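You operate a simulated robot arm through the tools that you are given. There is no shell and no other tool.

Carry out the task below with a simulated robot arm. There is one attempt and no reset: what you move stays moved.

Task
Run the orange jet at 1 L/min on the check tube, stop the pump, and rack the jet.
Fine: open valve four and leave it open, valves one to three stay shut; let the gauge fall before pulling the jet; use the first cup of the plug rack.

Only the result counts: the job must be done as asked and must still hold three seconds after the hand-in. Knocking over, shifting, dropping, spilling or breaking anything else fails it.

Robot
A 7-joint arm with a two-finger parallel gripper, fixed in place. Base frame: the origin is on the floor under the middle of its stand, x ahead of it, y to its left, z up. Lengths are in mm, angles in degrees, forces in N, time in s.
With the tool pointing down near the work surface it reaches from about 300 to 700 mm from the base axis. Its first joint turns from -66.0 to 66.0 degrees. Payload 1.57 kg.
The TCP is the grasp point between the finger pads, 30 mm short of the fingertips. In the tool frame z runs along the fingers and y along their closing line. Largest opening 110 mm; finger width 24, thickness 12; the body of the gripper, 48 by 112 mm, starts 78 mm behind the TCP.
Orientation is told as [roll, pitch, yaw] about the base's x, y, z axes, in that order, counted from this pose: with the fingers straight down and closing along the base's y, the tool's x points along the base's -x, its y along +y and its z along -z.

Tools
- The arm moves only by the tool servo_tool. Its argument "targets" is a list of rows, each a list of 7 numbers: the gripper command, from -1 (fully open) to 1 (shut), values between in proportion, then the shift along the base's x, y, z in mm, then the turn, a rotation vector about the base's x, y, z in degrees. In form: [[jaw, dx, dy, dz, rx, ry, rz], ...]. A call has 1 to 20 rows; each row is the pose to reach, as a shift and turn from the pose commanded when the call began. A row lasts 0.2 s, in which the tool goes at most 50 mm and 8.6 degrees; a call with a longer step from one row to the next is refused whole, and so is a gripper value outside its range. A pose out of reach is approached as far as the arm can. The call stops where the force on the tool passes 40 N (or 10 N more than at its start, if that is more) or the arm is blocked; 0.2 s more then pass. The fingers move at their own pace (about 108 mm/s each) and stop on an object; they squeeze with about 40 N. The grip force told is the motor's: it shows also when the fingers shut on nothing. Time passes only in rows, and 0.2 s behind the last, so rows that repeat a pose let the fingers close. The reply holds the time, the measured pose of the TCP, the force on the tool along the base axes, the opening and the grip force, in the units named above and with some noise, with the torque about the TCP (base axes, N m) and any sound that the robot's microphone picked up.
- Cameras (640 x 400 px; columns grow to the right, rows downward): "scene" is fixed at [154.5, -393.4, 1387.7]; the picture's right is [0.83, -0.56, 0.00], its down [-0.40, -0.59, -0.70] and it looks along [0.39, 0.58, -0.72] (base axes); focal length 364 px, centre (320, 200). "wrist" rides on the gripper at [70, 16, -141] in the tool frame; the picture's right is [-0.23, 0.97, 0.00], its down [-0.86, -0.20, -0.48] and it looks along [-0.47, -0.11, 0.88] (tool axes); focal length 222 px, centre (320, 200). There is no depth. A picture from a camera that has moved, and an enlarged one, comes with that camera's place and axes in the base frame and with its lens.
- get_image(camera): a new picture of that camera. The clock stands still meanwhile.
- zoom(camera, box): a new picture of the part [left, top, right, bottom] of that camera's present view, enlarged. The clock stands still meanwhile.
- hand_in(): hands the job in; it is judged then, once.

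Nothing tells you positions but the pictures and the camera data. Unless the task says otherwise, let go and move clear before handing in.

The tools are called after ">>>" as name(argument=value, ...) on one line, values as JSON. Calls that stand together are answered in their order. servo_tool: Moves the arm, as the interface text tells. Its arguments: {"type":"object","properties":{"targets":{"type":"array","items":{"type":"array","items":{"type":"number"}}}},"required":["targets"]} The other tools are called the same way: get_image (camera) takes a picture; zoom (camera, box) takes an enlarged picture of a part of a camera's view; hand_in () hands the job in.

At the start:

```text
clock: 0.0
eef_pos: [399.7, -230.1, 1129.0]
ee_rot: [0.1, 0.1, 0.0]
contact_force: [-0.1, 0.1, -0.2]
ft_torque: [0.02, -0.01, 0.0]
finger_gap: 110.0
grasp_force: 0.0
```

scene: 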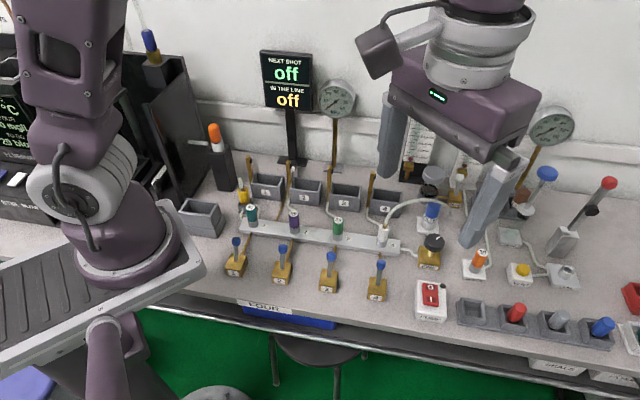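
wrist: 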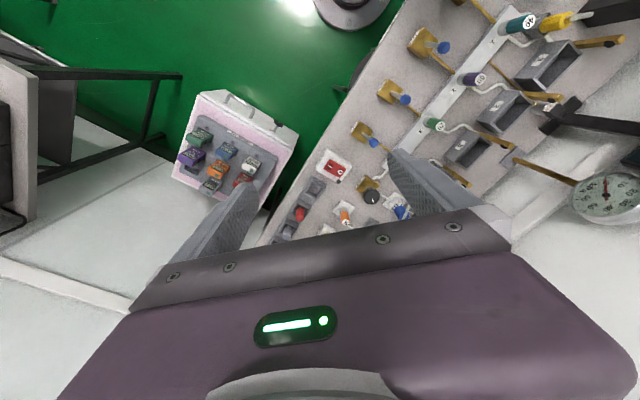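

I see a bench with four valves, a manifold, a pump switch, a knob, plug rack and several jets/gauges. I'll zoom into the views to identify the items before moving.

>>> zoom(camera="scene", box=[400, 140, 640, 290])

>>> zoom(camera="scene", box=[400, 230, 640, 380])

>>> zoom(camera="scene", box=[200, 160, 440, 310])

>>> zoom(camera="scene", box=[140, 20, 380, 170])

>>> zoom(camera="scene", box=[0, 20, 240, 260])

>>> zoom(camera="scene", box=[380, 90, 540, 210])

```text
2.67 times, centred on (520, 215) of scene
camera zoom: at [154.5, -393.4, 1387.7], right [0.83, -0.56, 0.0], down [-0.4, -0.59, -0.7], along [0.39, 0.58, -0.72], focal length 972 px, centre (-213, 160)
```

zoom: 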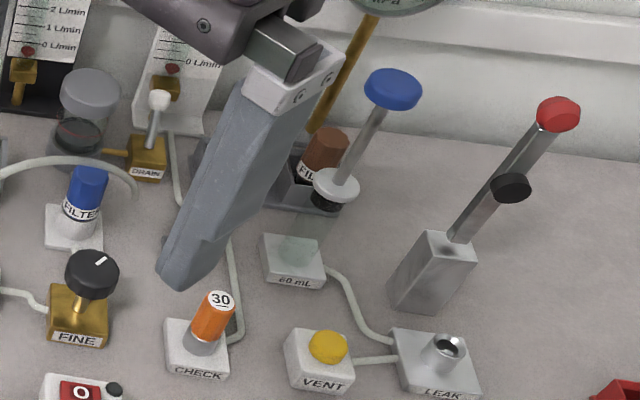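

```text
2.67 times, centred on (520, 305) of scene
camera zoom: at [154.5, -393.4, 1387.7], right [0.83, -0.56, 0.0], down [-0.4, -0.59, -0.7], along [0.39, 0.58, -0.72], focal length 972 px, centre (-213, -80)
```

zoom: 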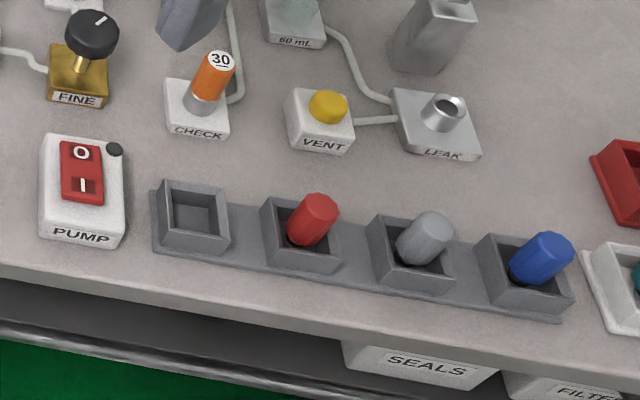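

```text
2.67 times, centred on (320, 235) of scene
camera zoom: at [154.5, -393.4, 1387.7], right [0.83, -0.56, 0.0], down [-0.4, -0.59, -0.7], along [0.39, 0.58, -0.72], focal length 972 px, centre (320, 107)
```

zoom: 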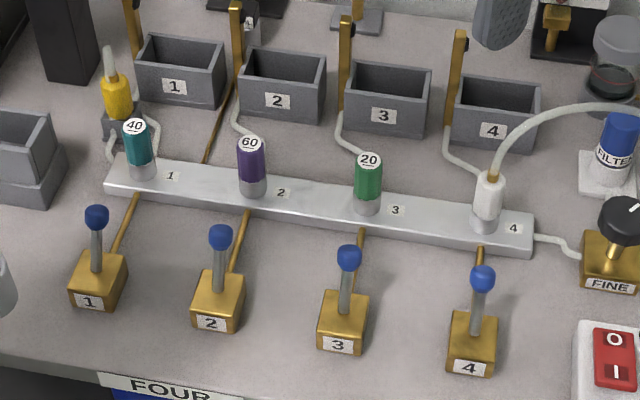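

```text
2.67 times, centred on (260, 95) of scene
camera zoom: at [154.5, -393.4, 1387.7], right [0.83, -0.56, 0.0], down [-0.4, -0.59, -0.7], along [0.39, 0.58, -0.72], focal length 972 px, centre (480, 480)
```

zoom: 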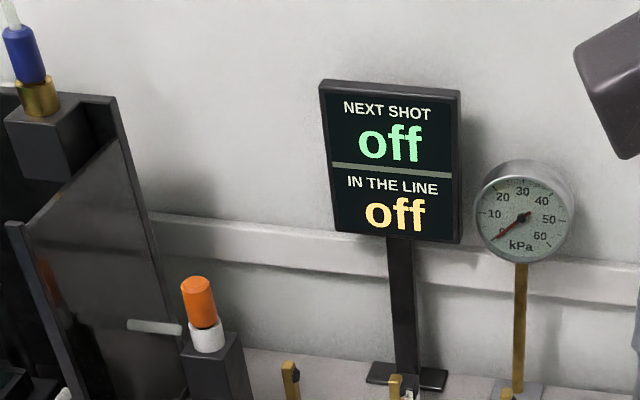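

```text
1.67 times, centred on (120, 140) of scene
camera zoom: at [154.5, -393.4, 1387.7], right [0.83, -0.56, 0.0], down [-0.4, -0.59, -0.7], along [0.39, 0.58, -0.72], focal length 607 px, centre (653, 300)
```

zoom: 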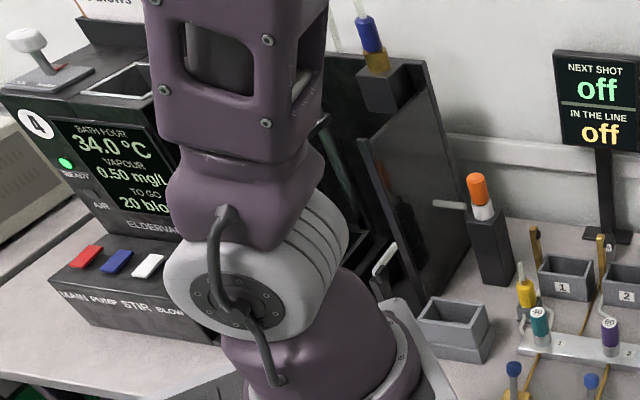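

```text
3.33 times, centred on (460, 150) of scene
camera zoom: at [154.5, -393.4, 1387.7], right [0.83, -0.56, 0.0], down [-0.4, -0.59, -0.7], along [0.39, 0.58, -0.72], focal length 1214 px, centre (-147, 367)
```

zoom: 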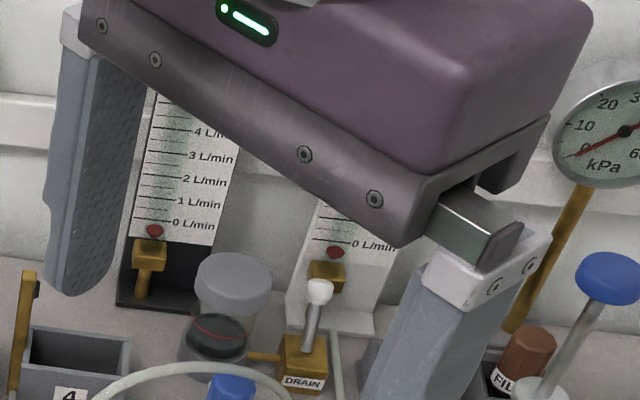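

The arm blocks part of the bench in the scene view. I'll zoom the wrist view first to identify what's at the check station and the pump.

>>> zoom(camera="wrist", box=[250, 90, 490, 240])

>>> zoom(camera="wrist", box=[360, 0, 640, 200])

>>> zoom(camera="wrist", box=[150, 80, 310, 200])

>>> zoom(camera="scene", box=[0, 80, 120, 230])

```text
2.67 times, centred on (370, 165) of wrist
camera zoom: at [331.0, -214.0, 1271.1], right [0.23, 0.97, 0.0], down [0.86, -0.2, 0.48], along [0.47, -0.11, -0.88], focal length 592 px, centre (187, 293)
```

zoom: 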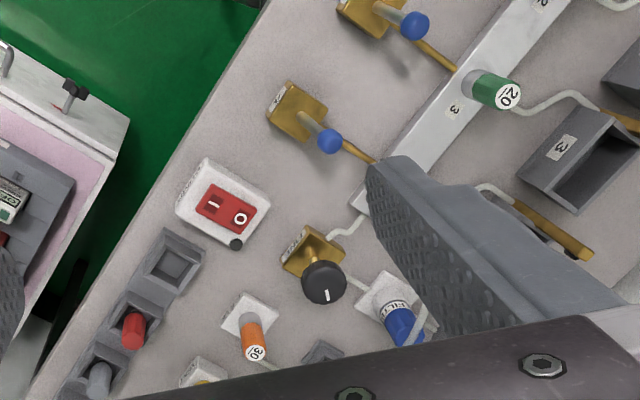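

```text
2.00 times, centred on (500, 100) of wrist
camera zoom: at [331.0, -214.0, 1271.1], right [0.23, 0.97, 0.0], down [0.86, -0.2, 0.48], along [0.47, -0.11, -0.88], focal length 444 px, centre (-40, 400)
```

zoom: 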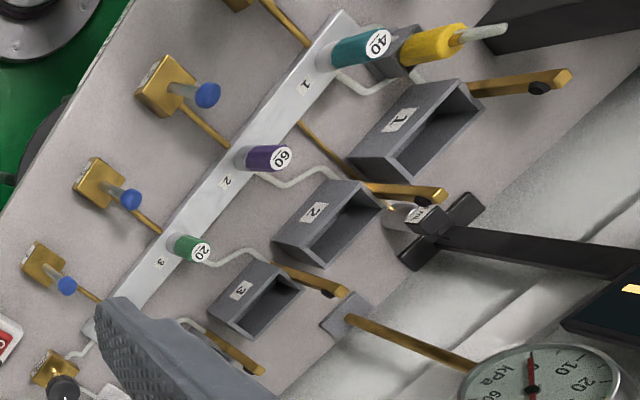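

```text
3.33 times, centred on (230, 140) of wrist
camera zoom: at [331.0, -214.0, 1271.1], right [0.23, 0.97, 0.0], down [0.86, -0.2, 0.48], along [0.47, -0.11, -0.88], focal length 740 px, centre (620, 400)
```

zoom: 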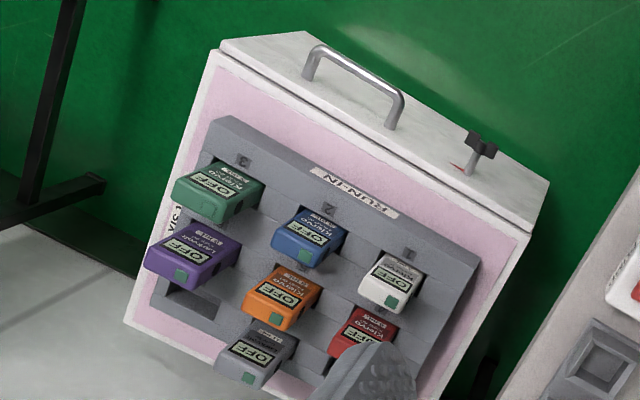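

```text
2.67 times, centred on (60, 155) of scene
camera zoom: at [154.5, -393.4, 1387.7], right [0.83, -0.56, 0.0], down [-0.4, -0.59, -0.7], along [0.39, 0.58, -0.72], focal length 972 px, centre (1013, 320)
```

zoom: 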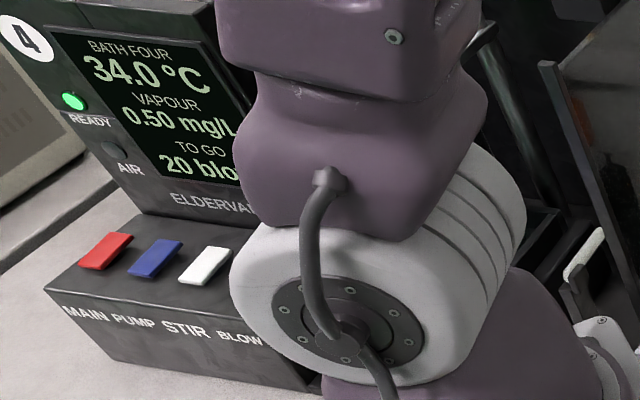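

The orange jet (30) sits in the CHECK socket at the right. I'll swing the arm to its left, well above the bench, so the scene camera can see the flow tubes and the check station.

>>> servo_tool(targets=[[-1, -10, 40, 0, 0, 0, 0], [-1, -20, 80, 0, 0, 0, 0], [-1, -30, 120, 0, 0, 0, 0], [-1, -40, 160, 0, 0, 0, 0], [-1, -50, 200, 0, 0, 0, 0], [-1, -60, 240, 0, 0, 0, 0]])

>>> get_image(camera="scene")

>>> get_image(camera="wrist")

```text
clock: 1.4
eef_pos: [342.2, 9.7, 1127.9]
ee_rot: [0.0, 0.0, 0.0]
contact_force: [0.3, 0.6, -0.3]
ft_torque: [-0.01, -0.02, 0.03]
finger_gap: 110.0
grasp_force: 0.1
```

```text
taken
```

scene: 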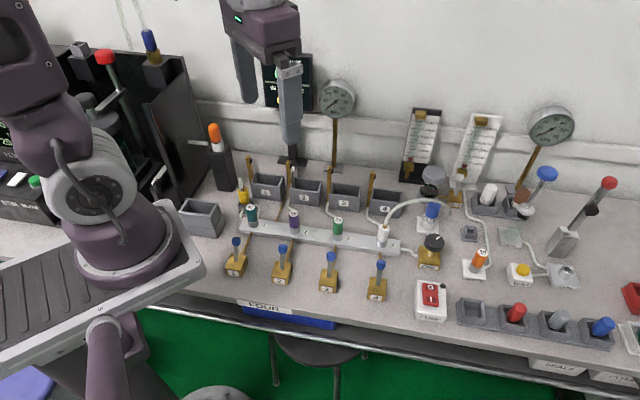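

```text
taken
camera wrist: at [272.1, 26.3, 1270.2], right [0.23, 0.97, 0.0], down [0.85, -0.2, 0.48], along [0.47, -0.11, -0.88], focal length 222 px, centre (320, 200)
```

wrist: 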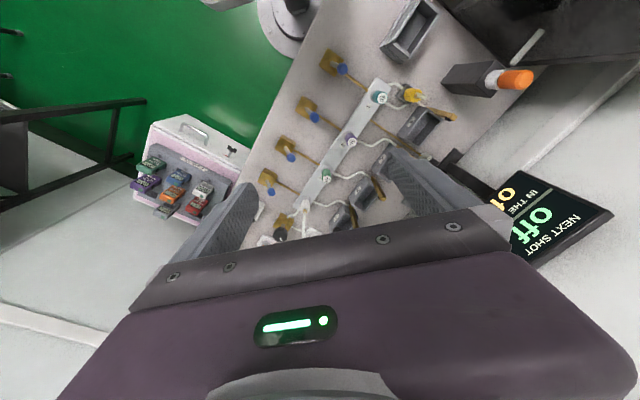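

>>> zoom(camera="scene", box=[380, 90, 600, 228])

>>> zoom(camera="scene", box=[400, 100, 500, 162])

>>> zoom(camera="scene", box=[400, 160, 560, 260])

>>> zoom(camera="scene", box=[340, 210, 500, 330])

>>> zoom(camera="scene", box=[440, 220, 640, 360])

```text
2.90 times, centred on (490, 159) of scene
camera zoom: at [154.4, -393.4, 1387.7], right [0.83, -0.56, 0.0], down [-0.4, -0.59, -0.7], along [0.39, 0.58, -0.72], focal length 1056 px, centre (-173, 319)
```

zoom: 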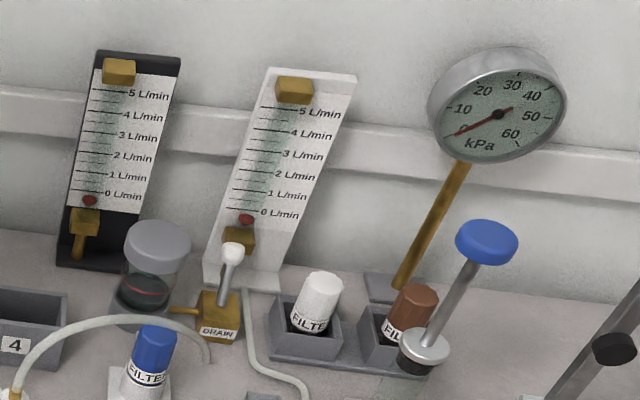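

```text
6.40 times, centred on (450, 131) of scene
camera zoom: at [154.4, -393.4, 1387.7], right [0.83, -0.56, 0.0], down [-0.4, -0.59, -0.7], along [0.39, 0.58, -0.72], focal length 2332 px, centre (-512, 642)
```

zoom: 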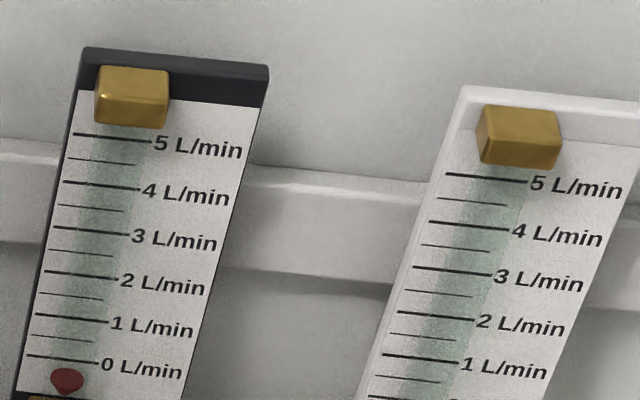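

```text
4.00 times, centred on (480, 210) of scene
camera zoom: at [154.4, -393.4, 1387.7], right [0.83, -0.56, 0.0], down [-0.4, -0.59, -0.7], along [0.39, 0.58, -0.72], focal length 1457 px, centre (-320, 160)
```

zoom: 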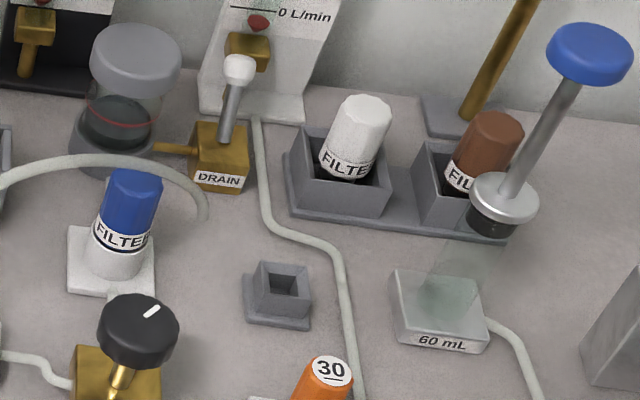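

```text
3.33 times, centred on (420, 270) of scene
camera zoom: at [154.4, -393.4, 1387.7], right [0.83, -0.56, 0.0], down [-0.4, -0.59, -0.7], along [0.39, 0.58, -0.72], focal length 1214 px, centre (-13, -33)
```

zoom: 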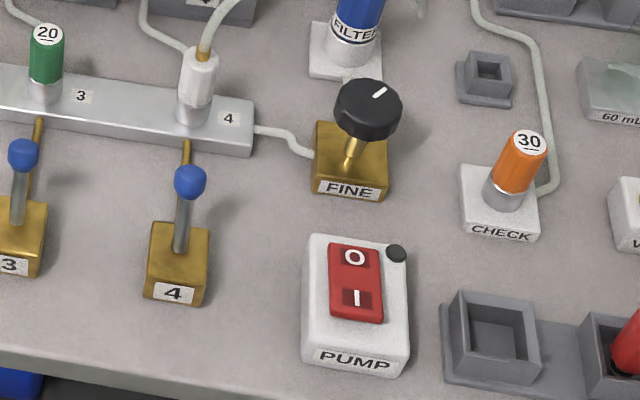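

```text
2.86 times, centred on (540, 290) of scene
camera zoom: at [154.4, -393.4, 1387.7], right [0.83, -0.56, 0.0], down [-0.4, -0.59, -0.7], along [0.39, 0.58, -0.72], focal length 1041 px, centre (-309, -57)
```

zoom: 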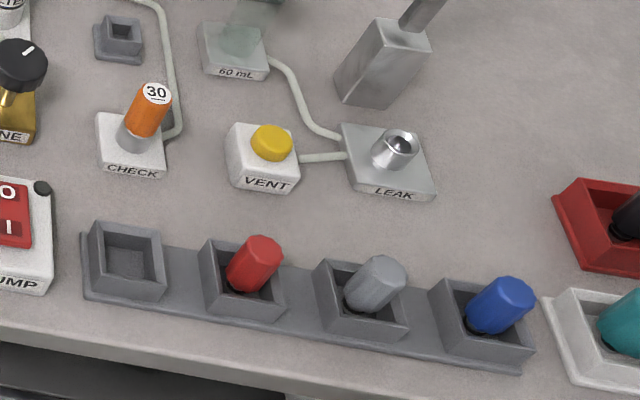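

I've triangulated: pump rocker near (517,-222,784), FINE knob top (586,-154,820), orange jet top (649,-222,816), valve 4 knob (468,-133,814). The bench is turned about 45° to the base. Next I move to look at valve 4 and FINE closely from above, with the tool aligned to the bench.

>>> servo_tool(targets=[[-1, 12, -32, -25, 0, 0, 7.5], [-1, 25, -64, -50, 0, 0, 15], [-1, 37, -96, -80, 0, 0, 22.5], [-1, 50, -128, -105, 0, 0, 30], [-1, 62, -160, -130, 0, 0, 37.5], [-1, 75, -193, -160, 0, 0, 45], [-1, 75, -193, -160, 0, 0, 45]])

>>> get_image(camera="wrist")

>>> get_image(camera="scene")

```text
clock: 3.0
eef_pos: [416.0, -182.5, 969.4]
ee_rot: [0.0, 0.0, 45.2]
contact_force: [-1.2, 0.7, 0.0]
ft_torque: [-0.01, 0.04, 0.02]
finger_gap: 110.4
grasp_force: 0.0
```

```text
taken
camera wrist: at [355.4, -220.4, 1110.8], right [-0.53, 0.85, 0.0], down [0.74, 0.47, 0.48], along [0.41, 0.25, -0.88], focal length 222 px, centre (320, 200)
```

wrist: 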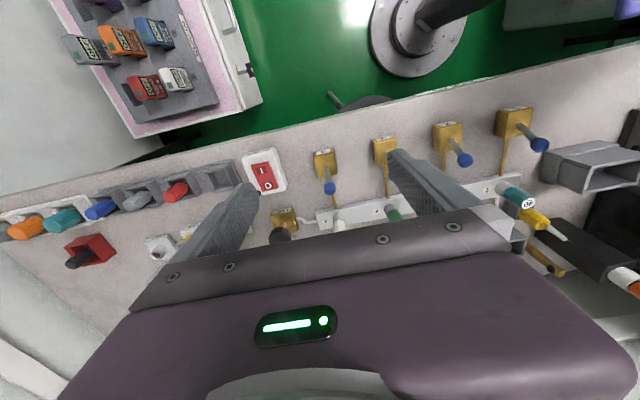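

```text
taken
```

scene: 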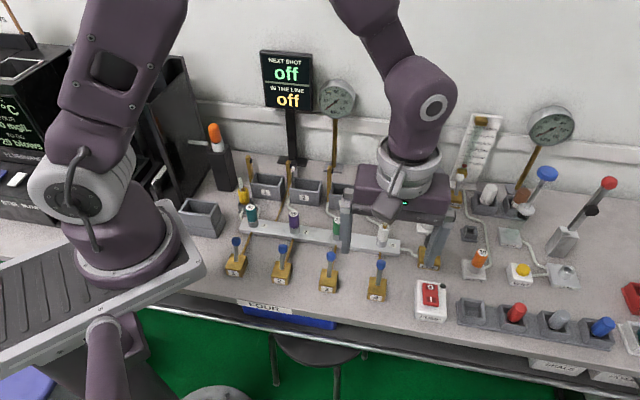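

The wrist view is bench-aligned but upside down: the bench front is toward the image top. I'll zoom into the valves and pump.

>>> zoom(camera="wrist", box=[230, 110, 410, 230])

>>> zoom(camera="wrist", box=[390, 90, 570, 210])

>>> zoom(camera="wrist", box=[0, 130, 260, 290])

>>> zoom(camera="scene", box=[210, 220, 410, 310])

```text
3.33 times, centred on (320, 170) of wrist
camera zoom: at [355.4, -220.4, 1110.8], right [-0.53, 0.85, 0.0], down [0.74, 0.47, 0.48], along [0.41, 0.25, -0.88], focal length 740 px, centre (320, 300)
```

zoom: 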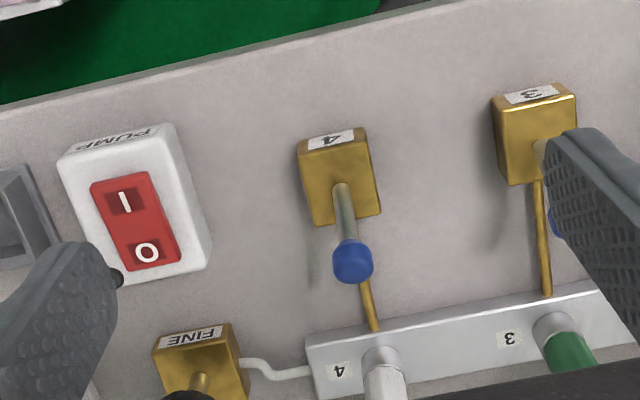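

```text
3.33 times, centred on (480, 150) of wrist
camera zoom: at [355.4, -220.4, 1110.8], right [-0.53, 0.85, 0.0], down [0.74, 0.47, 0.48], along [0.41, 0.25, -0.88], focal length 740 px, centre (-213, 367)
```

zoom: 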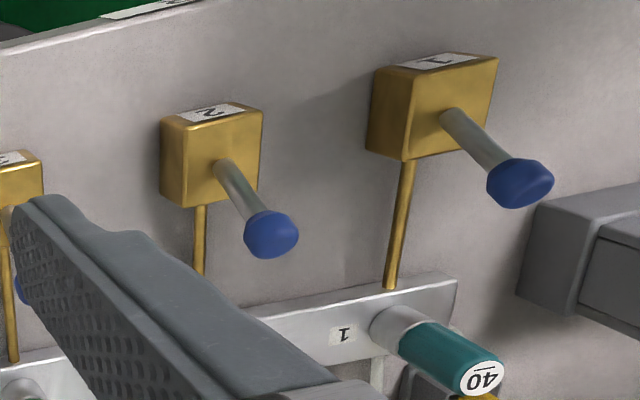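

```text
2.46 times, centred on (130, 210) of wrist
camera zoom: at [355.4, -220.4, 1110.8], right [-0.53, 0.85, 0.0], down [0.74, 0.47, 0.48], along [0.41, 0.25, -0.88], focal length 547 px, centre (788, 175)
```

zoom: 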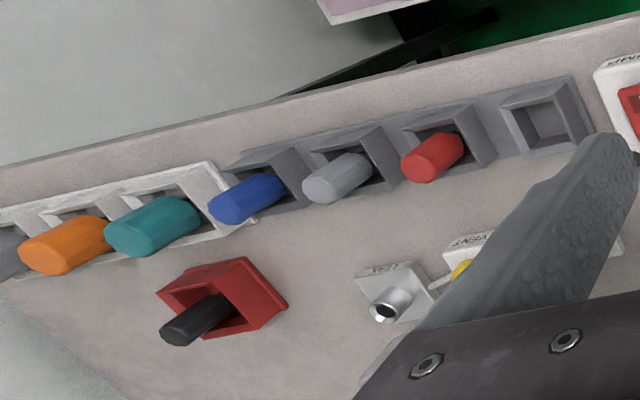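

```text
3.20 times, centred on (310, 265) of scene
camera zoom: at [154.4, -393.4, 1387.7], right [0.83, -0.56, 0.0], down [-0.4, -0.59, -0.7], along [0.39, 0.58, -0.72], focal length 1166 px, centre (352, -8)
```

zoom: 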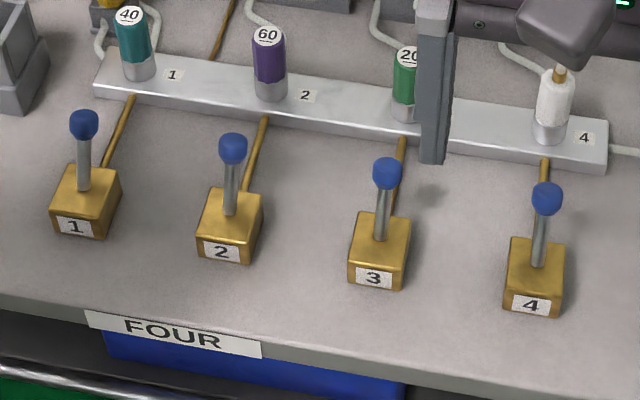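

I see all four valve levers leaning back by about 45° toward the manifold, which I take as shut. I'll take tighter zooms to understand the hinges, the FINE knob and the rocker.

>>> zoom(camera="scene", box=[355, 245, 415, 305])

>>> zoom(camera="wrist", box=[295, 135, 365, 205])

>>> zoom(camera="scene", box=[405, 220, 505, 330])

>>> zoom(camera="scene", box=[440, 150, 520, 200])

```text
6.67 times, centred on (385, 275) of scene
camera zoom: at [154.4, -393.4, 1387.7], right [0.83, -0.56, 0.0], down [-0.4, -0.59, -0.7], along [0.39, 0.58, -0.72], focal length 2429 px, centre (-113, -300)
```

zoom: 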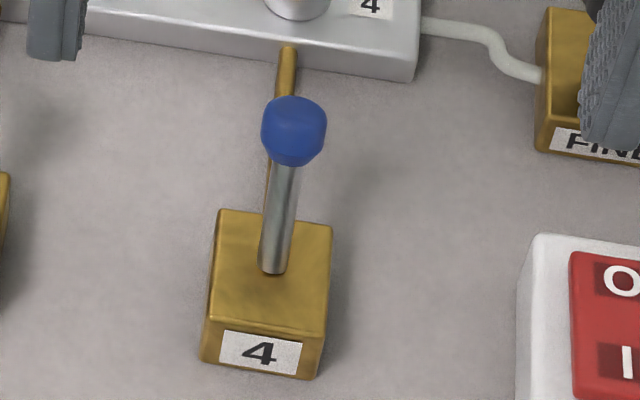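

```text
5.71 times, centred on (330, 170) of wrist
camera zoom: at [355.4, -220.4, 1110.8], right [-0.53, 0.85, 0.0], down [0.74, 0.47, 0.48], along [0.41, 0.25, -0.88], focal length 1269 px, centre (263, 371)
```

zoom: 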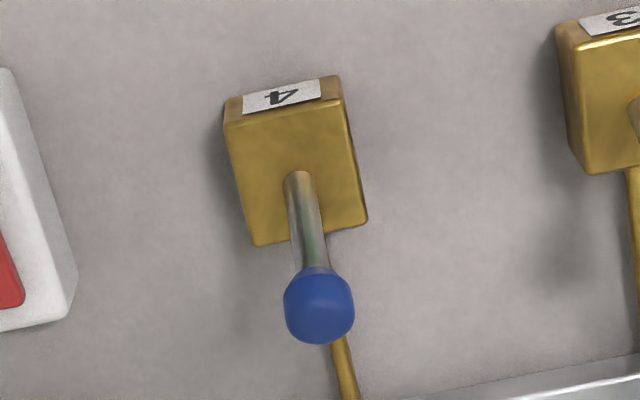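

```text
3.64 times, centred on (455, 275) of scene
camera zoom: at [154.4, -393.4, 1387.7], right [0.83, -0.56, 0.0], down [-0.4, -0.59, -0.7], along [0.39, 0.58, -0.72], focal length 1325 px, centre (-171, -73)
```

zoom: 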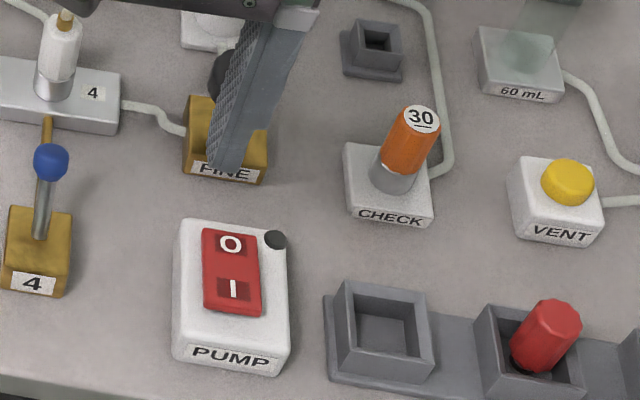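

```text
8.00 times, centred on (480, 175) of scene
camera zoom: at [154.4, -393.4, 1387.7], right [0.83, -0.56, 0.0], down [-0.4, -0.59, -0.7], along [0.39, 0.58, -0.72], focal length 2914 px, centre (-960, 400)
```

zoom: 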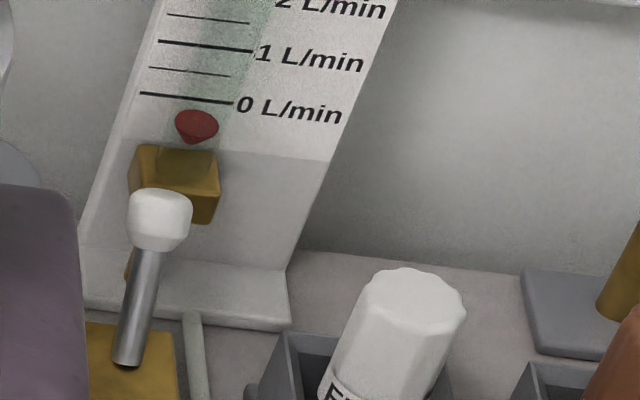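

The bench top is at z≈750, and valve 4's lever pivots near (450,-150,785) with its knob leaning back at (470,-131,810). I'll close the fingers, go behind the knob and stop above it to check the alignment before pushing it forward.

>>> servo_tool(targets=[[1, 0, 0, 0, 0, 0, 0], [1, 25, 24, 0, 0, 0, 0], [1, 50, 48, 0, 0, 0, 0], [1, 74.8, 72.4, 0, 0, 0, 0], [1, 74.8, 72.4, -40, 0, 0, 0], [1, 74.8, 72.4, -80, 0, 0, 0], [1, 74.8, 72.4, -100, 0, 0, 0], [1, 74.8, 72.4, -100, 0, 0, 0]])

>>> get_image(camera="wrist")

>>> get_image(camera="scene")

```text
clock: 4.8
eef_pos: [490.3, -110.2, 868.1]
ee_rot: [0.0, 0.0, 45.1]
contact_force: [0.3, -0.7, 0.6]
ft_torque: [-0.04, 0.02, 0.02]
finger_gap: 0.0
grasp_force: 21.0
```

```text
taken
camera wrist: at [429.5, -148.3, 1011.0], right [-0.53, 0.85, 0.0], down [0.75, 0.46, 0.48], along [0.41, 0.25, -0.88], focal length 222 px, centre (320, 200)
```

wrist: 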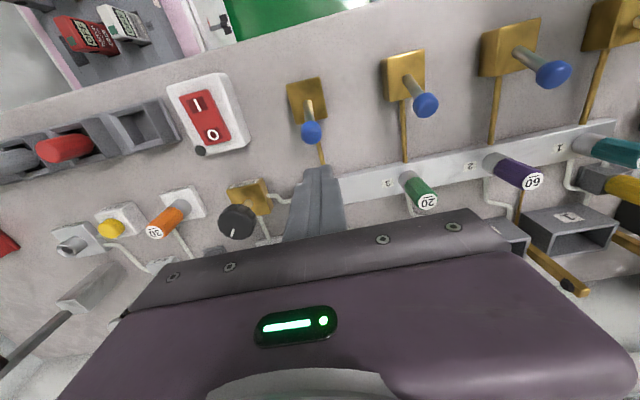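

```text
taken
```

scene: 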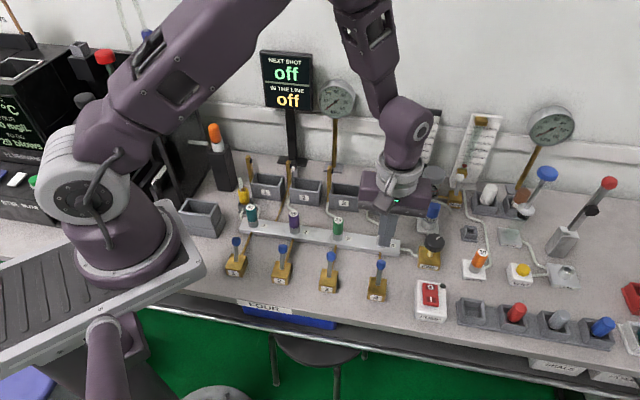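

The closed fingers hover behind valve 4's knob. I'll zoom in on the scene to make sure the hose connector on port 4 is clear.

>>> zoom(camera="scene", box=[340, 160, 460, 310])

>>> zoom(camera="wrist", box=[220, 60, 400, 250])

```text
2.67 times, centred on (400, 235) of scene
camera zoom: at [154.5, -393.4, 1387.7], right [0.83, -0.56, 0.0], down [-0.4, -0.59, -0.7], along [0.39, 0.58, -0.72], focal length 972 px, centre (107, 107)
```

zoom: 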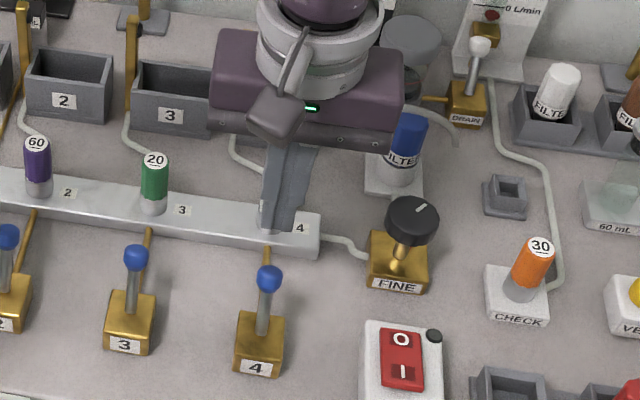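

```text
2.11 times, centred on (310, 155) of wrist
camera zoom: at [429.5, -148.3, 1011.0], right [-0.53, 0.85, 0.0], down [0.75, 0.46, 0.48], along [0.41, 0.25, -0.88], focal length 468 px, centre (341, 295)
```

zoom: 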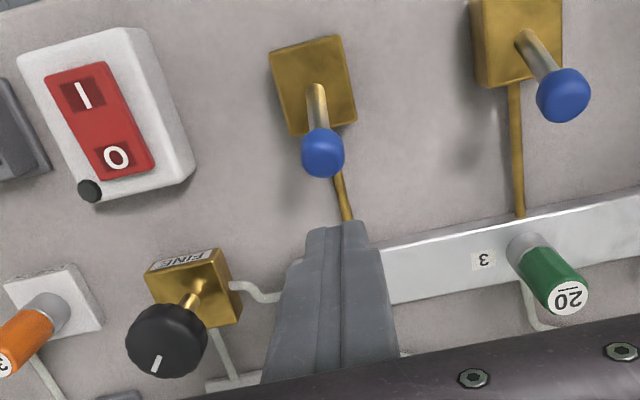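

Everything is clear. I descend behind the knob and push it toward the bench front slowly in small steps.

>>> servo_tool(targets=[[1, 0, 0, -20, 0, 0, 0], [1, 0, 0, -40, 0, 0, 0], [1, 0, 0, -40, 0, 0, 0], [1, -4, -4, -40, 0, 0, 0], [1, -7, -7, -40, 0, 0, 0], [1, -10, -10, -40, 0, 0, 0], [1, -13, -13, -40, 0, 0, 0], [1, -16, -16, -40, 0, 0, 0]])

>>> zoom(camera="scene", box=[340, 160, 460, 310])

>>> get_image(camera="wrist")

```text
clock: 6.6
eef_pos: [475.2, -127.3, 828.9]
ee_rot: [0.0, 0.0, 45.0]
contact_force: [0.9, 0.2, 0.2]
ft_torque: [0.02, -0.01, -0.03]
finger_gap: 0.0
grasp_force: 21.6
```

```text
2.67 times, centred on (400, 235) of scene
camera zoom: at [154.5, -393.4, 1387.7], right [0.83, -0.56, 0.0], down [-0.4, -0.59, -0.7], along [0.39, 0.58, -0.72], focal length 972 px, centre (107, 107)
```

zoom: 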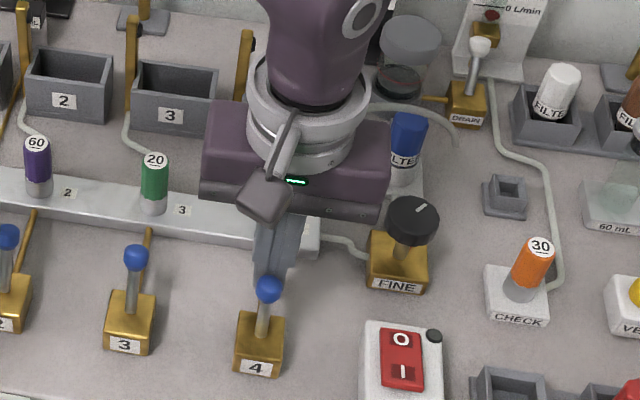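

```text
taken
camera wrist: at [413.8, -164.7, 971.0], right [-0.53, 0.85, 0.0], down [0.75, 0.46, 0.48], along [0.41, 0.25, -0.88], focal length 222 px, centre (320, 200)
```

wrist: 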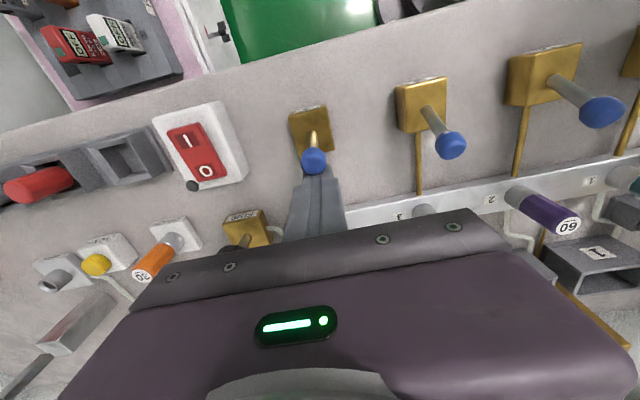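

The lever is starting to move with hardly any force. I continue the push toward the front.

>>> servo_tool(targets=[[1, -4, -4, 0, 0, 0, 0], [1, -8, -8, 0, 0, 0, 0], [1, -12, -12, 0, 0, 0, 0], [1, -15, -15, 0, 0, 0, 0]])

>>> zoom(camera="scene", box=[340, 160, 460, 310])

>>> zoom(camera="wrist", box=[260, 80, 380, 240])

```text
clock: 7.6
eef_pos: [459.5, -142.8, 829.0]
ee_rot: [0.0, -0.1, 45.1]
contact_force: [-0.2, -0.4, -0.1]
ft_torque: [0.0, -0.05, 0.0]
finger_gap: 0.0
grasp_force: 21.3
```

```text
2.67 times, centred on (400, 235) of scene
camera zoom: at [154.5, -393.4, 1387.7], right [0.83, -0.56, 0.0], down [-0.4, -0.59, -0.7], along [0.39, 0.58, -0.72], focal length 972 px, centre (107, 107)
```

zoom: 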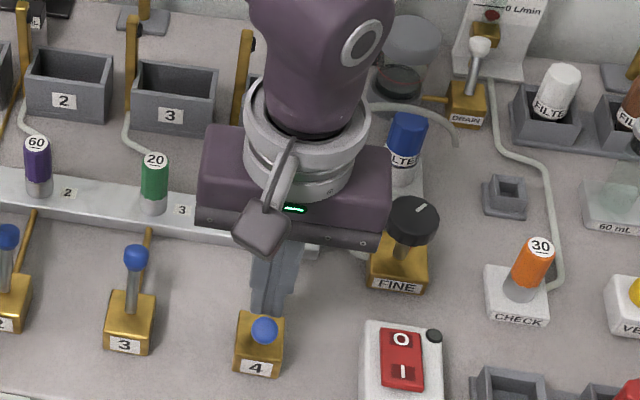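

```text
2.50 times, centred on (320, 160) of wrist
camera zoom: at [398.7, -180.0, 971.1], right [-0.53, 0.85, 0.0], down [0.75, 0.46, 0.48], along [0.41, 0.25, -0.88], focal length 555 px, centre (320, 300)
```

zoom: 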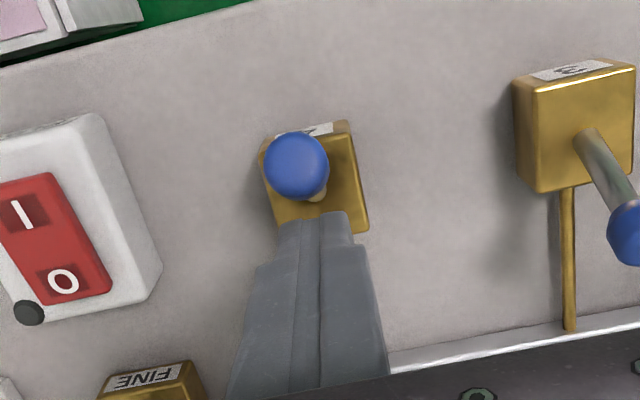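

The lever is past vertical, leaning to the front. I keep pushing gently to find its end stop.

>>> servo_tool(targets=[[1, -2, -2, 0, 0, 0, 0], [1, -4, -4, 0, 0, 0, 0], [1, -6, -6, 0, 0, 0, 0], [1, -8, -8, 0, 0, 0, 0]])

>>> zoom(camera="scene", box=[340, 160, 460, 310])

>>> zoom(camera="wrist", box=[260, 80, 380, 240])

```text
clock: 8.6
eef_pos: [455.1, -147.6, 830.2]
ee_rot: [-0.2, -0.4, 45.3]
contact_force: [19.3, 26.6, 5.7]
ft_torque: [0.74, -0.55, -0.07]
finger_gap: 0.0
grasp_force: 21.6
```

```text
2.67 times, centred on (400, 235) of scene
camera zoom: at [154.9, -392.7, 1387.9], right [0.83, -0.56, 0.0], down [-0.4, -0.59, -0.7], along [0.39, 0.58, -0.72], focal length 972 px, centre (107, 107)
```

zoom: 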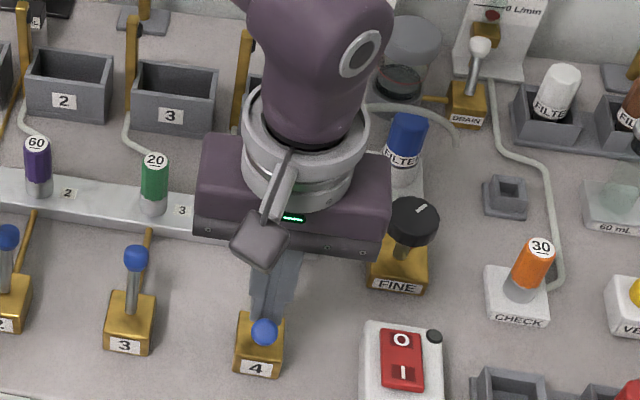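

```text
2.50 times, centred on (320, 160) of wrist
camera zoom: at [393.2, -185.2, 971.1], right [-0.53, 0.85, 0.0], down [0.74, 0.47, 0.49], along [0.41, 0.26, -0.87], focal length 555 px, centre (320, 300)
```

zoom: 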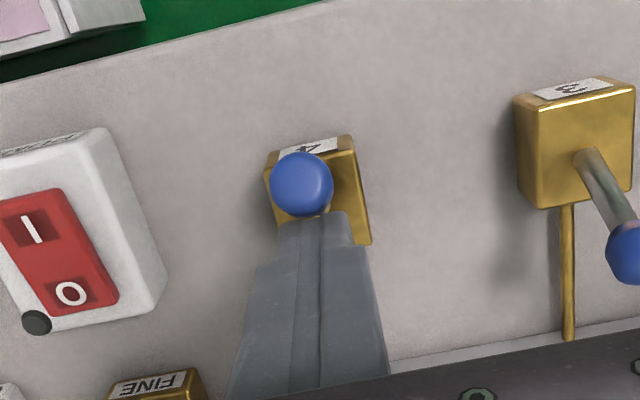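

The lever hit its front stop (33 N), so valve 4 should be fully open. I back off to the rear, rise, and check that the lever stays there.

>>> servo_tool(targets=[[1, 6, 6, 0, 0, 0, 0], [1, 18, 18, 0, 0, 0, 0], [1, 18, 18, 40, 0, 0, 0], [1, 18, 18, 80, 0, 0, 0], [1, 18, 18, 110, 0, 0, 0], [1, 18, 18, 110, 0, 0, 0]])

>>> zoom(camera="scene", box=[210, 220, 410, 310])

>>> get_image(camera="wrist")

>>> get_image(camera="scene")

```text
clock: 10.0
eef_pos: [469.9, -132.4, 940.5]
ee_rot: [-0.1, 0.0, 45.1]
contact_force: [0.5, 0.4, -0.2]
ft_torque: [-0.01, 0.0, -0.01]
finger_gap: 0.1
grasp_force: 21.1
```

```text
3.20 times, centred on (310, 265) of scene
camera zoom: at [154.4, -393.4, 1387.7], right [0.83, -0.56, 0.0], down [-0.4, -0.59, -0.7], along [0.39, 0.58, -0.72], focal length 1166 px, centre (352, -8)
```

zoom: 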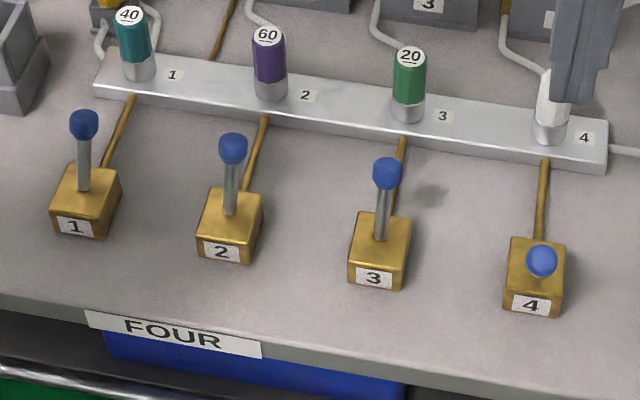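

```text
taken
camera wrist: at [408.8, -170.0, 1081.3], right [-0.53, 0.85, 0.0], down [0.75, 0.46, 0.48], along [0.41, 0.25, -0.88], focal length 222 px, centre (320, 200)
```

wrist: 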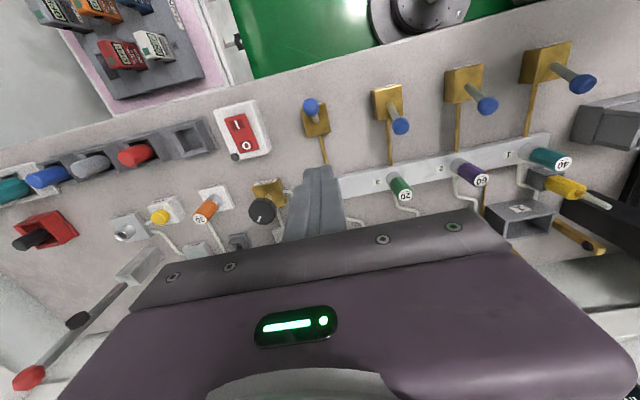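

```text
taken
```

scene: 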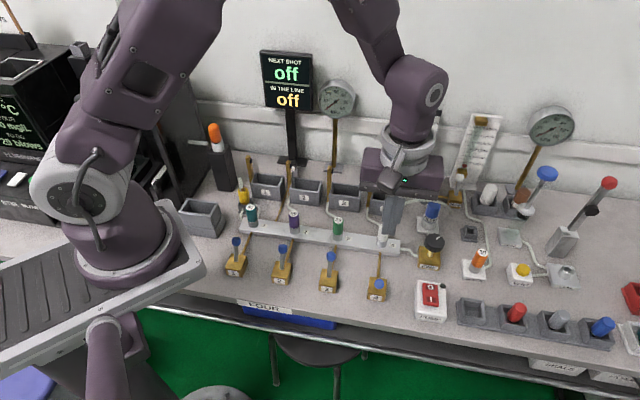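

Valve 4 stays leaning forward (open) while valves 1–3 are unchanged. Now I look closely at the FINE knob and the pump rocker before starting the pump.

>>> zoom(camera="scene", box=[400, 220, 470, 330])

>>> zoom(camera="wrist", box=[200, 90, 310, 240])

>>> zoom(camera="wrist", box=[230, 170, 310, 230])

>>> zoom(camera="scene", box=[410, 225, 460, 275])

```text
3.64 times, centred on (435, 275) of scene
camera zoom: at [154.4, -393.4, 1387.7], right [0.83, -0.56, 0.0], down [-0.4, -0.59, -0.7], along [0.39, 0.58, -0.72], focal length 1325 px, centre (-98, -73)
```

zoom: 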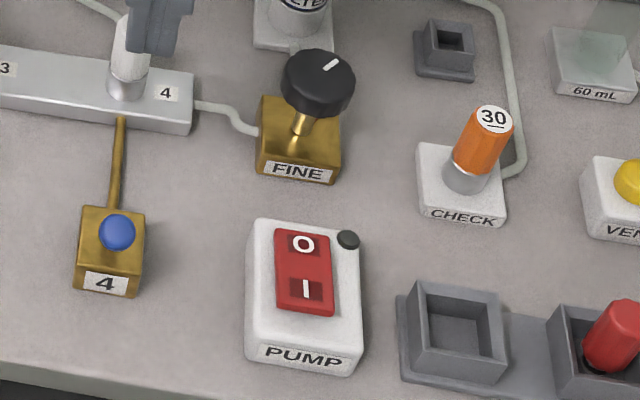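

```text
2.67 times, centred on (255, 165) of wrist
camera zoom: at [408.8, -170.0, 1081.3], right [-0.53, 0.85, 0.0], down [0.75, 0.46, 0.48], along [0.41, 0.25, -0.88], focal length 592 px, centre (493, 293)
```

zoom: 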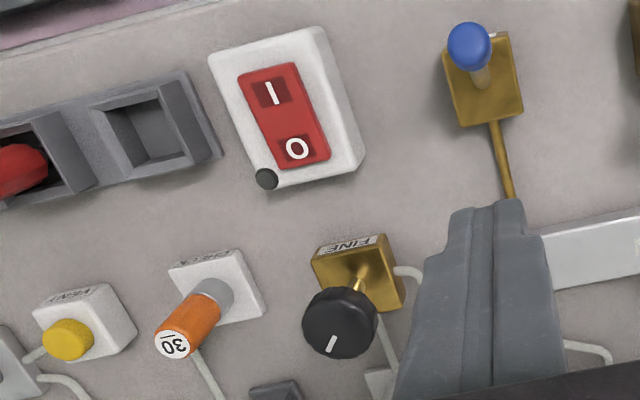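

```text
6.67 times, centred on (270, 200) of wrist
camera zoom: at [408.8, -170.0, 1081.3], right [-0.53, 0.85, 0.0], down [0.75, 0.46, 0.48], along [0.41, 0.25, -0.88], focal length 1481 px, centre (653, 200)
```

zoom: 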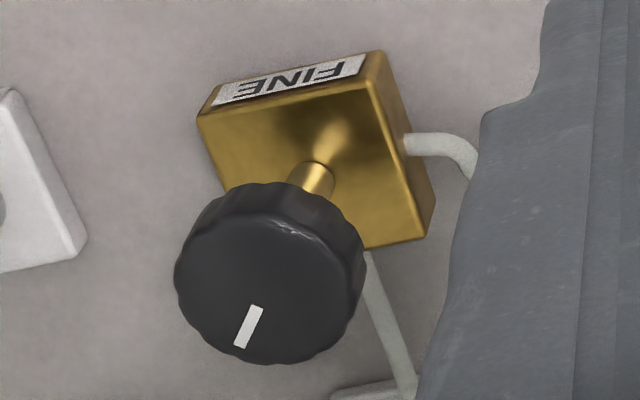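

```text
8.00 times, centred on (435, 250) of scene
camera zoom: at [154.4, -393.4, 1387.7], right [0.83, -0.56, 0.0], down [-0.4, -0.59, -0.7], along [0.39, 0.58, -0.72], focal length 2914 px, centre (-600, -200)
```

zoom: 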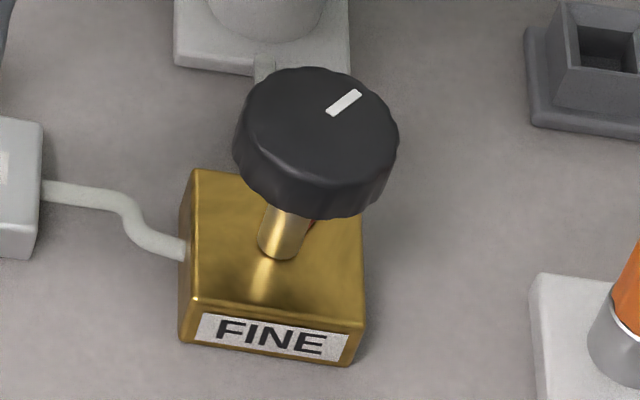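

FINE's pointer now points along base +x (about 45° clockwise of the bench's back direction). Next I move the closed fingertips over the "I" half of the pump rocker, near (508,-231).

>>> servo_tool(targets=[[1, 13, -33, 0, 0, 0, 0], [1, 26, -66, 0, 0, 0, 0], [1, 38.1, -98.6, 0, 0, 0, 0], [1, 38.1, -98.6, -40, 0, 0, 0], [1, 38.1, -98.6, -80, 0, 0, 0], [1, 38.1, -98.6, -105, 0, 0, 0], [1, 38.1, -98.6, -105, 0, 0, 0]])

>>> get_image(camera="wrist")

>>> zoom(camera="scene", box=[370, 220, 490, 340])

```text
clock: 11.6
eef_pos: [507.5, -231.3, 832.8]
ee_rot: [-0.1, 0.0, 45.0]
contact_force: [-0.5, 0.1, 0.9]
ft_torque: [-0.01, -0.01, 0.01]
finger_gap: 0.0
grasp_force: 21.2
```

```text
taken
camera wrist: at [445.9, -268.3, 975.3], right [-0.53, 0.85, 0.0], down [0.75, 0.46, 0.48], along [0.41, 0.25, -0.88], focal length 222 px, centre (320, 200)
```

wrist: 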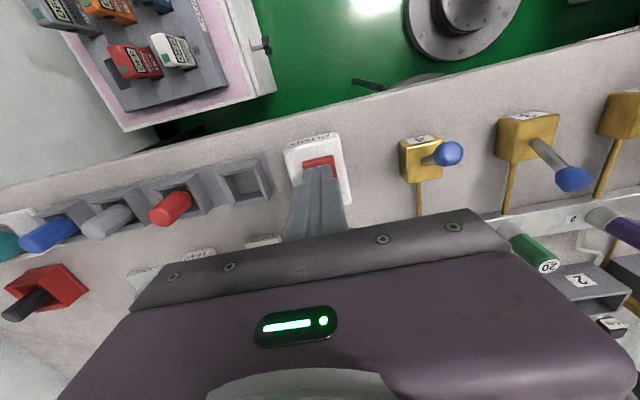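

```text
3.33 times, centred on (430, 280) of scene
camera zoom: at [154.5, -393.4, 1387.7], right [0.83, -0.56, 0.0], down [-0.4, -0.59, -0.7], along [0.39, 0.58, -0.72], focal length 1214 px, centre (-47, -67)
```

zoom: 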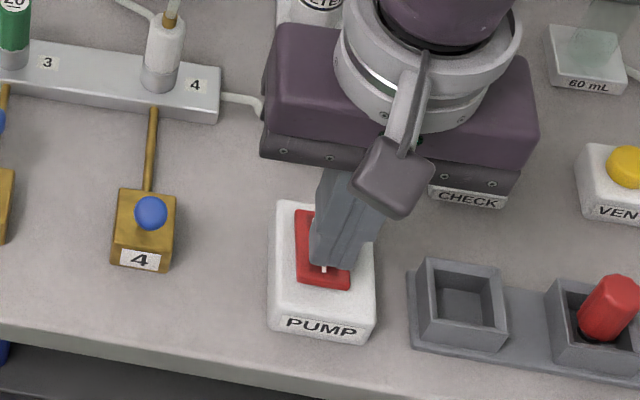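

The fingertips are over the "I" end. I press straight down in small steps.

>>> servo_tool(targets=[[1, 0, 0, -5, 0, 0, 0], [1, 0, 0, -10, 0, 0, 0], [1, 0, 0, -13, 0, 0, 0], [1, 0, 0, -16, 0, 0, 0], [1, 0, 0, -18, 0, 0, 0], [1, 0, 0, -20, 0, 0, 0], [1, 0, 0, -22, 0, 0, 0]])

>>> zoom(camera="scene", box=[370, 220, 490, 340])

>>> get_image(camera="scene")

```text
clock: 12.6
eef_pos: [506.6, -230.7, 820.2]
ee_rot: [-0.1, 0.2, 44.9]
contact_force: [-4.4, 3.3, 13.4]
ft_torque: [0.22, 0.06, 0.09]
finger_gap: 0.0
grasp_force: 21.5
stopped in row 4: the force on the tool passed its limit at 51 N (the readings are from after the stop); the commanded pose is now the measured one
```

```text
3.33 times, centred on (430, 280) of scene
camera zoom: at [154.1, -393.2, 1387.8], right [0.83, -0.56, 0.0], down [-0.4, -0.59, -0.7], along [0.39, 0.58, -0.72], focal length 1214 px, centre (-47, -67)
```

zoom: 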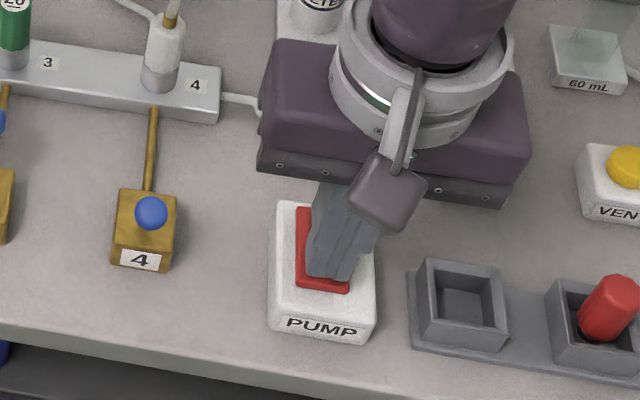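

```text
taken
```

scene: 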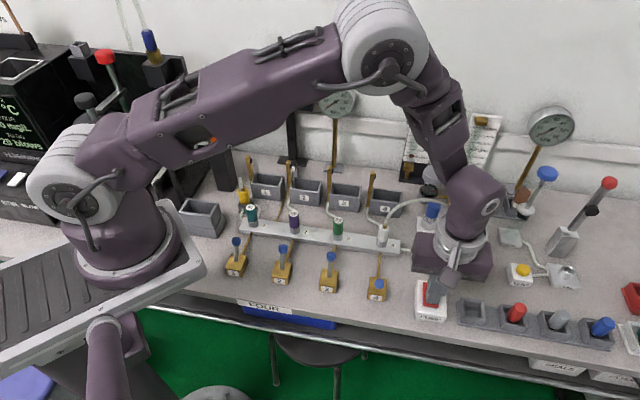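

The press stopped on force with the tip at z≈790. I lift a bit and check whether the rocker flipped.

>>> servo_tool(targets=[[1, 0, 0, 10, 0, 0, 0], [1, -20, -20, 40, 0, 0, 0], [1, -40, -40, 70, 0, 0, 0], [1, -50, -50, 90, 0, 0, 0], [1, -50, -50, 90, 0, 0, 0]])

>>> zoom(camera="scene", box=[400, 260, 460, 330])

>>> get_image(camera="wrist")

>>> get_image(camera="scene")

```text
clock: 13.8
eef_pos: [456.8, -281.3, 910.5]
ee_rot: [0.0, 0.0, 45.0]
contact_force: [-0.2, -0.4, 0.0]
ft_torque: [-0.01, 0.01, -0.01]
finger_gap: 0.2
grasp_force: 21.5
```

```text
5.71 times, centred on (430, 295) of scene
camera zoom: at [154.4, -393.4, 1387.7], right [0.83, -0.56, 0.0], down [-0.4, -0.59, -0.7], along [0.39, 0.58, -0.72], focal length 2082 px, centre (-309, -343)
```

zoom: 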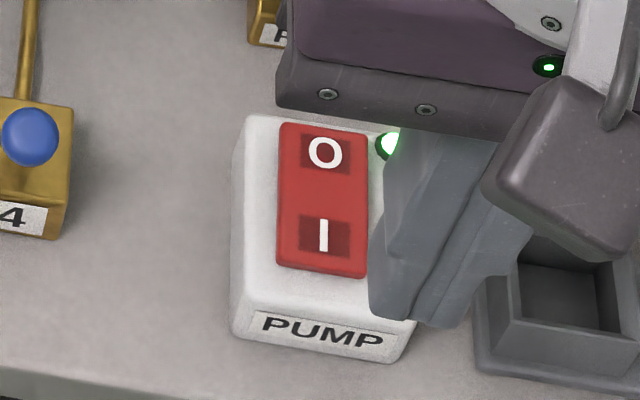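

```text
taken
camera wrist: at [396.6, -318.4, 1052.8], right [-0.53, 0.85, 0.0], down [0.75, 0.46, 0.48], along [0.41, 0.25, -0.88], focal length 222 px, centre (320, 200)
```

wrist: 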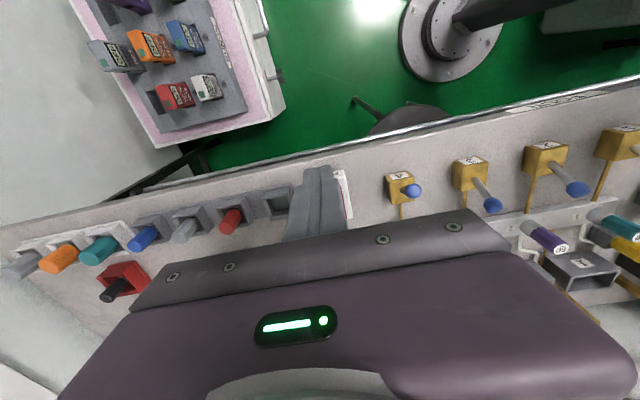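

```text
taken
```

scene: 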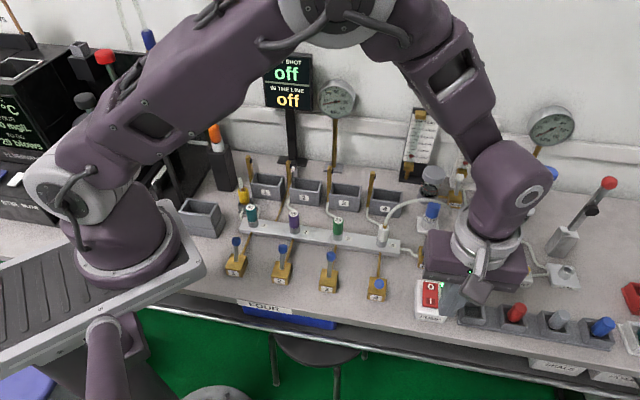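

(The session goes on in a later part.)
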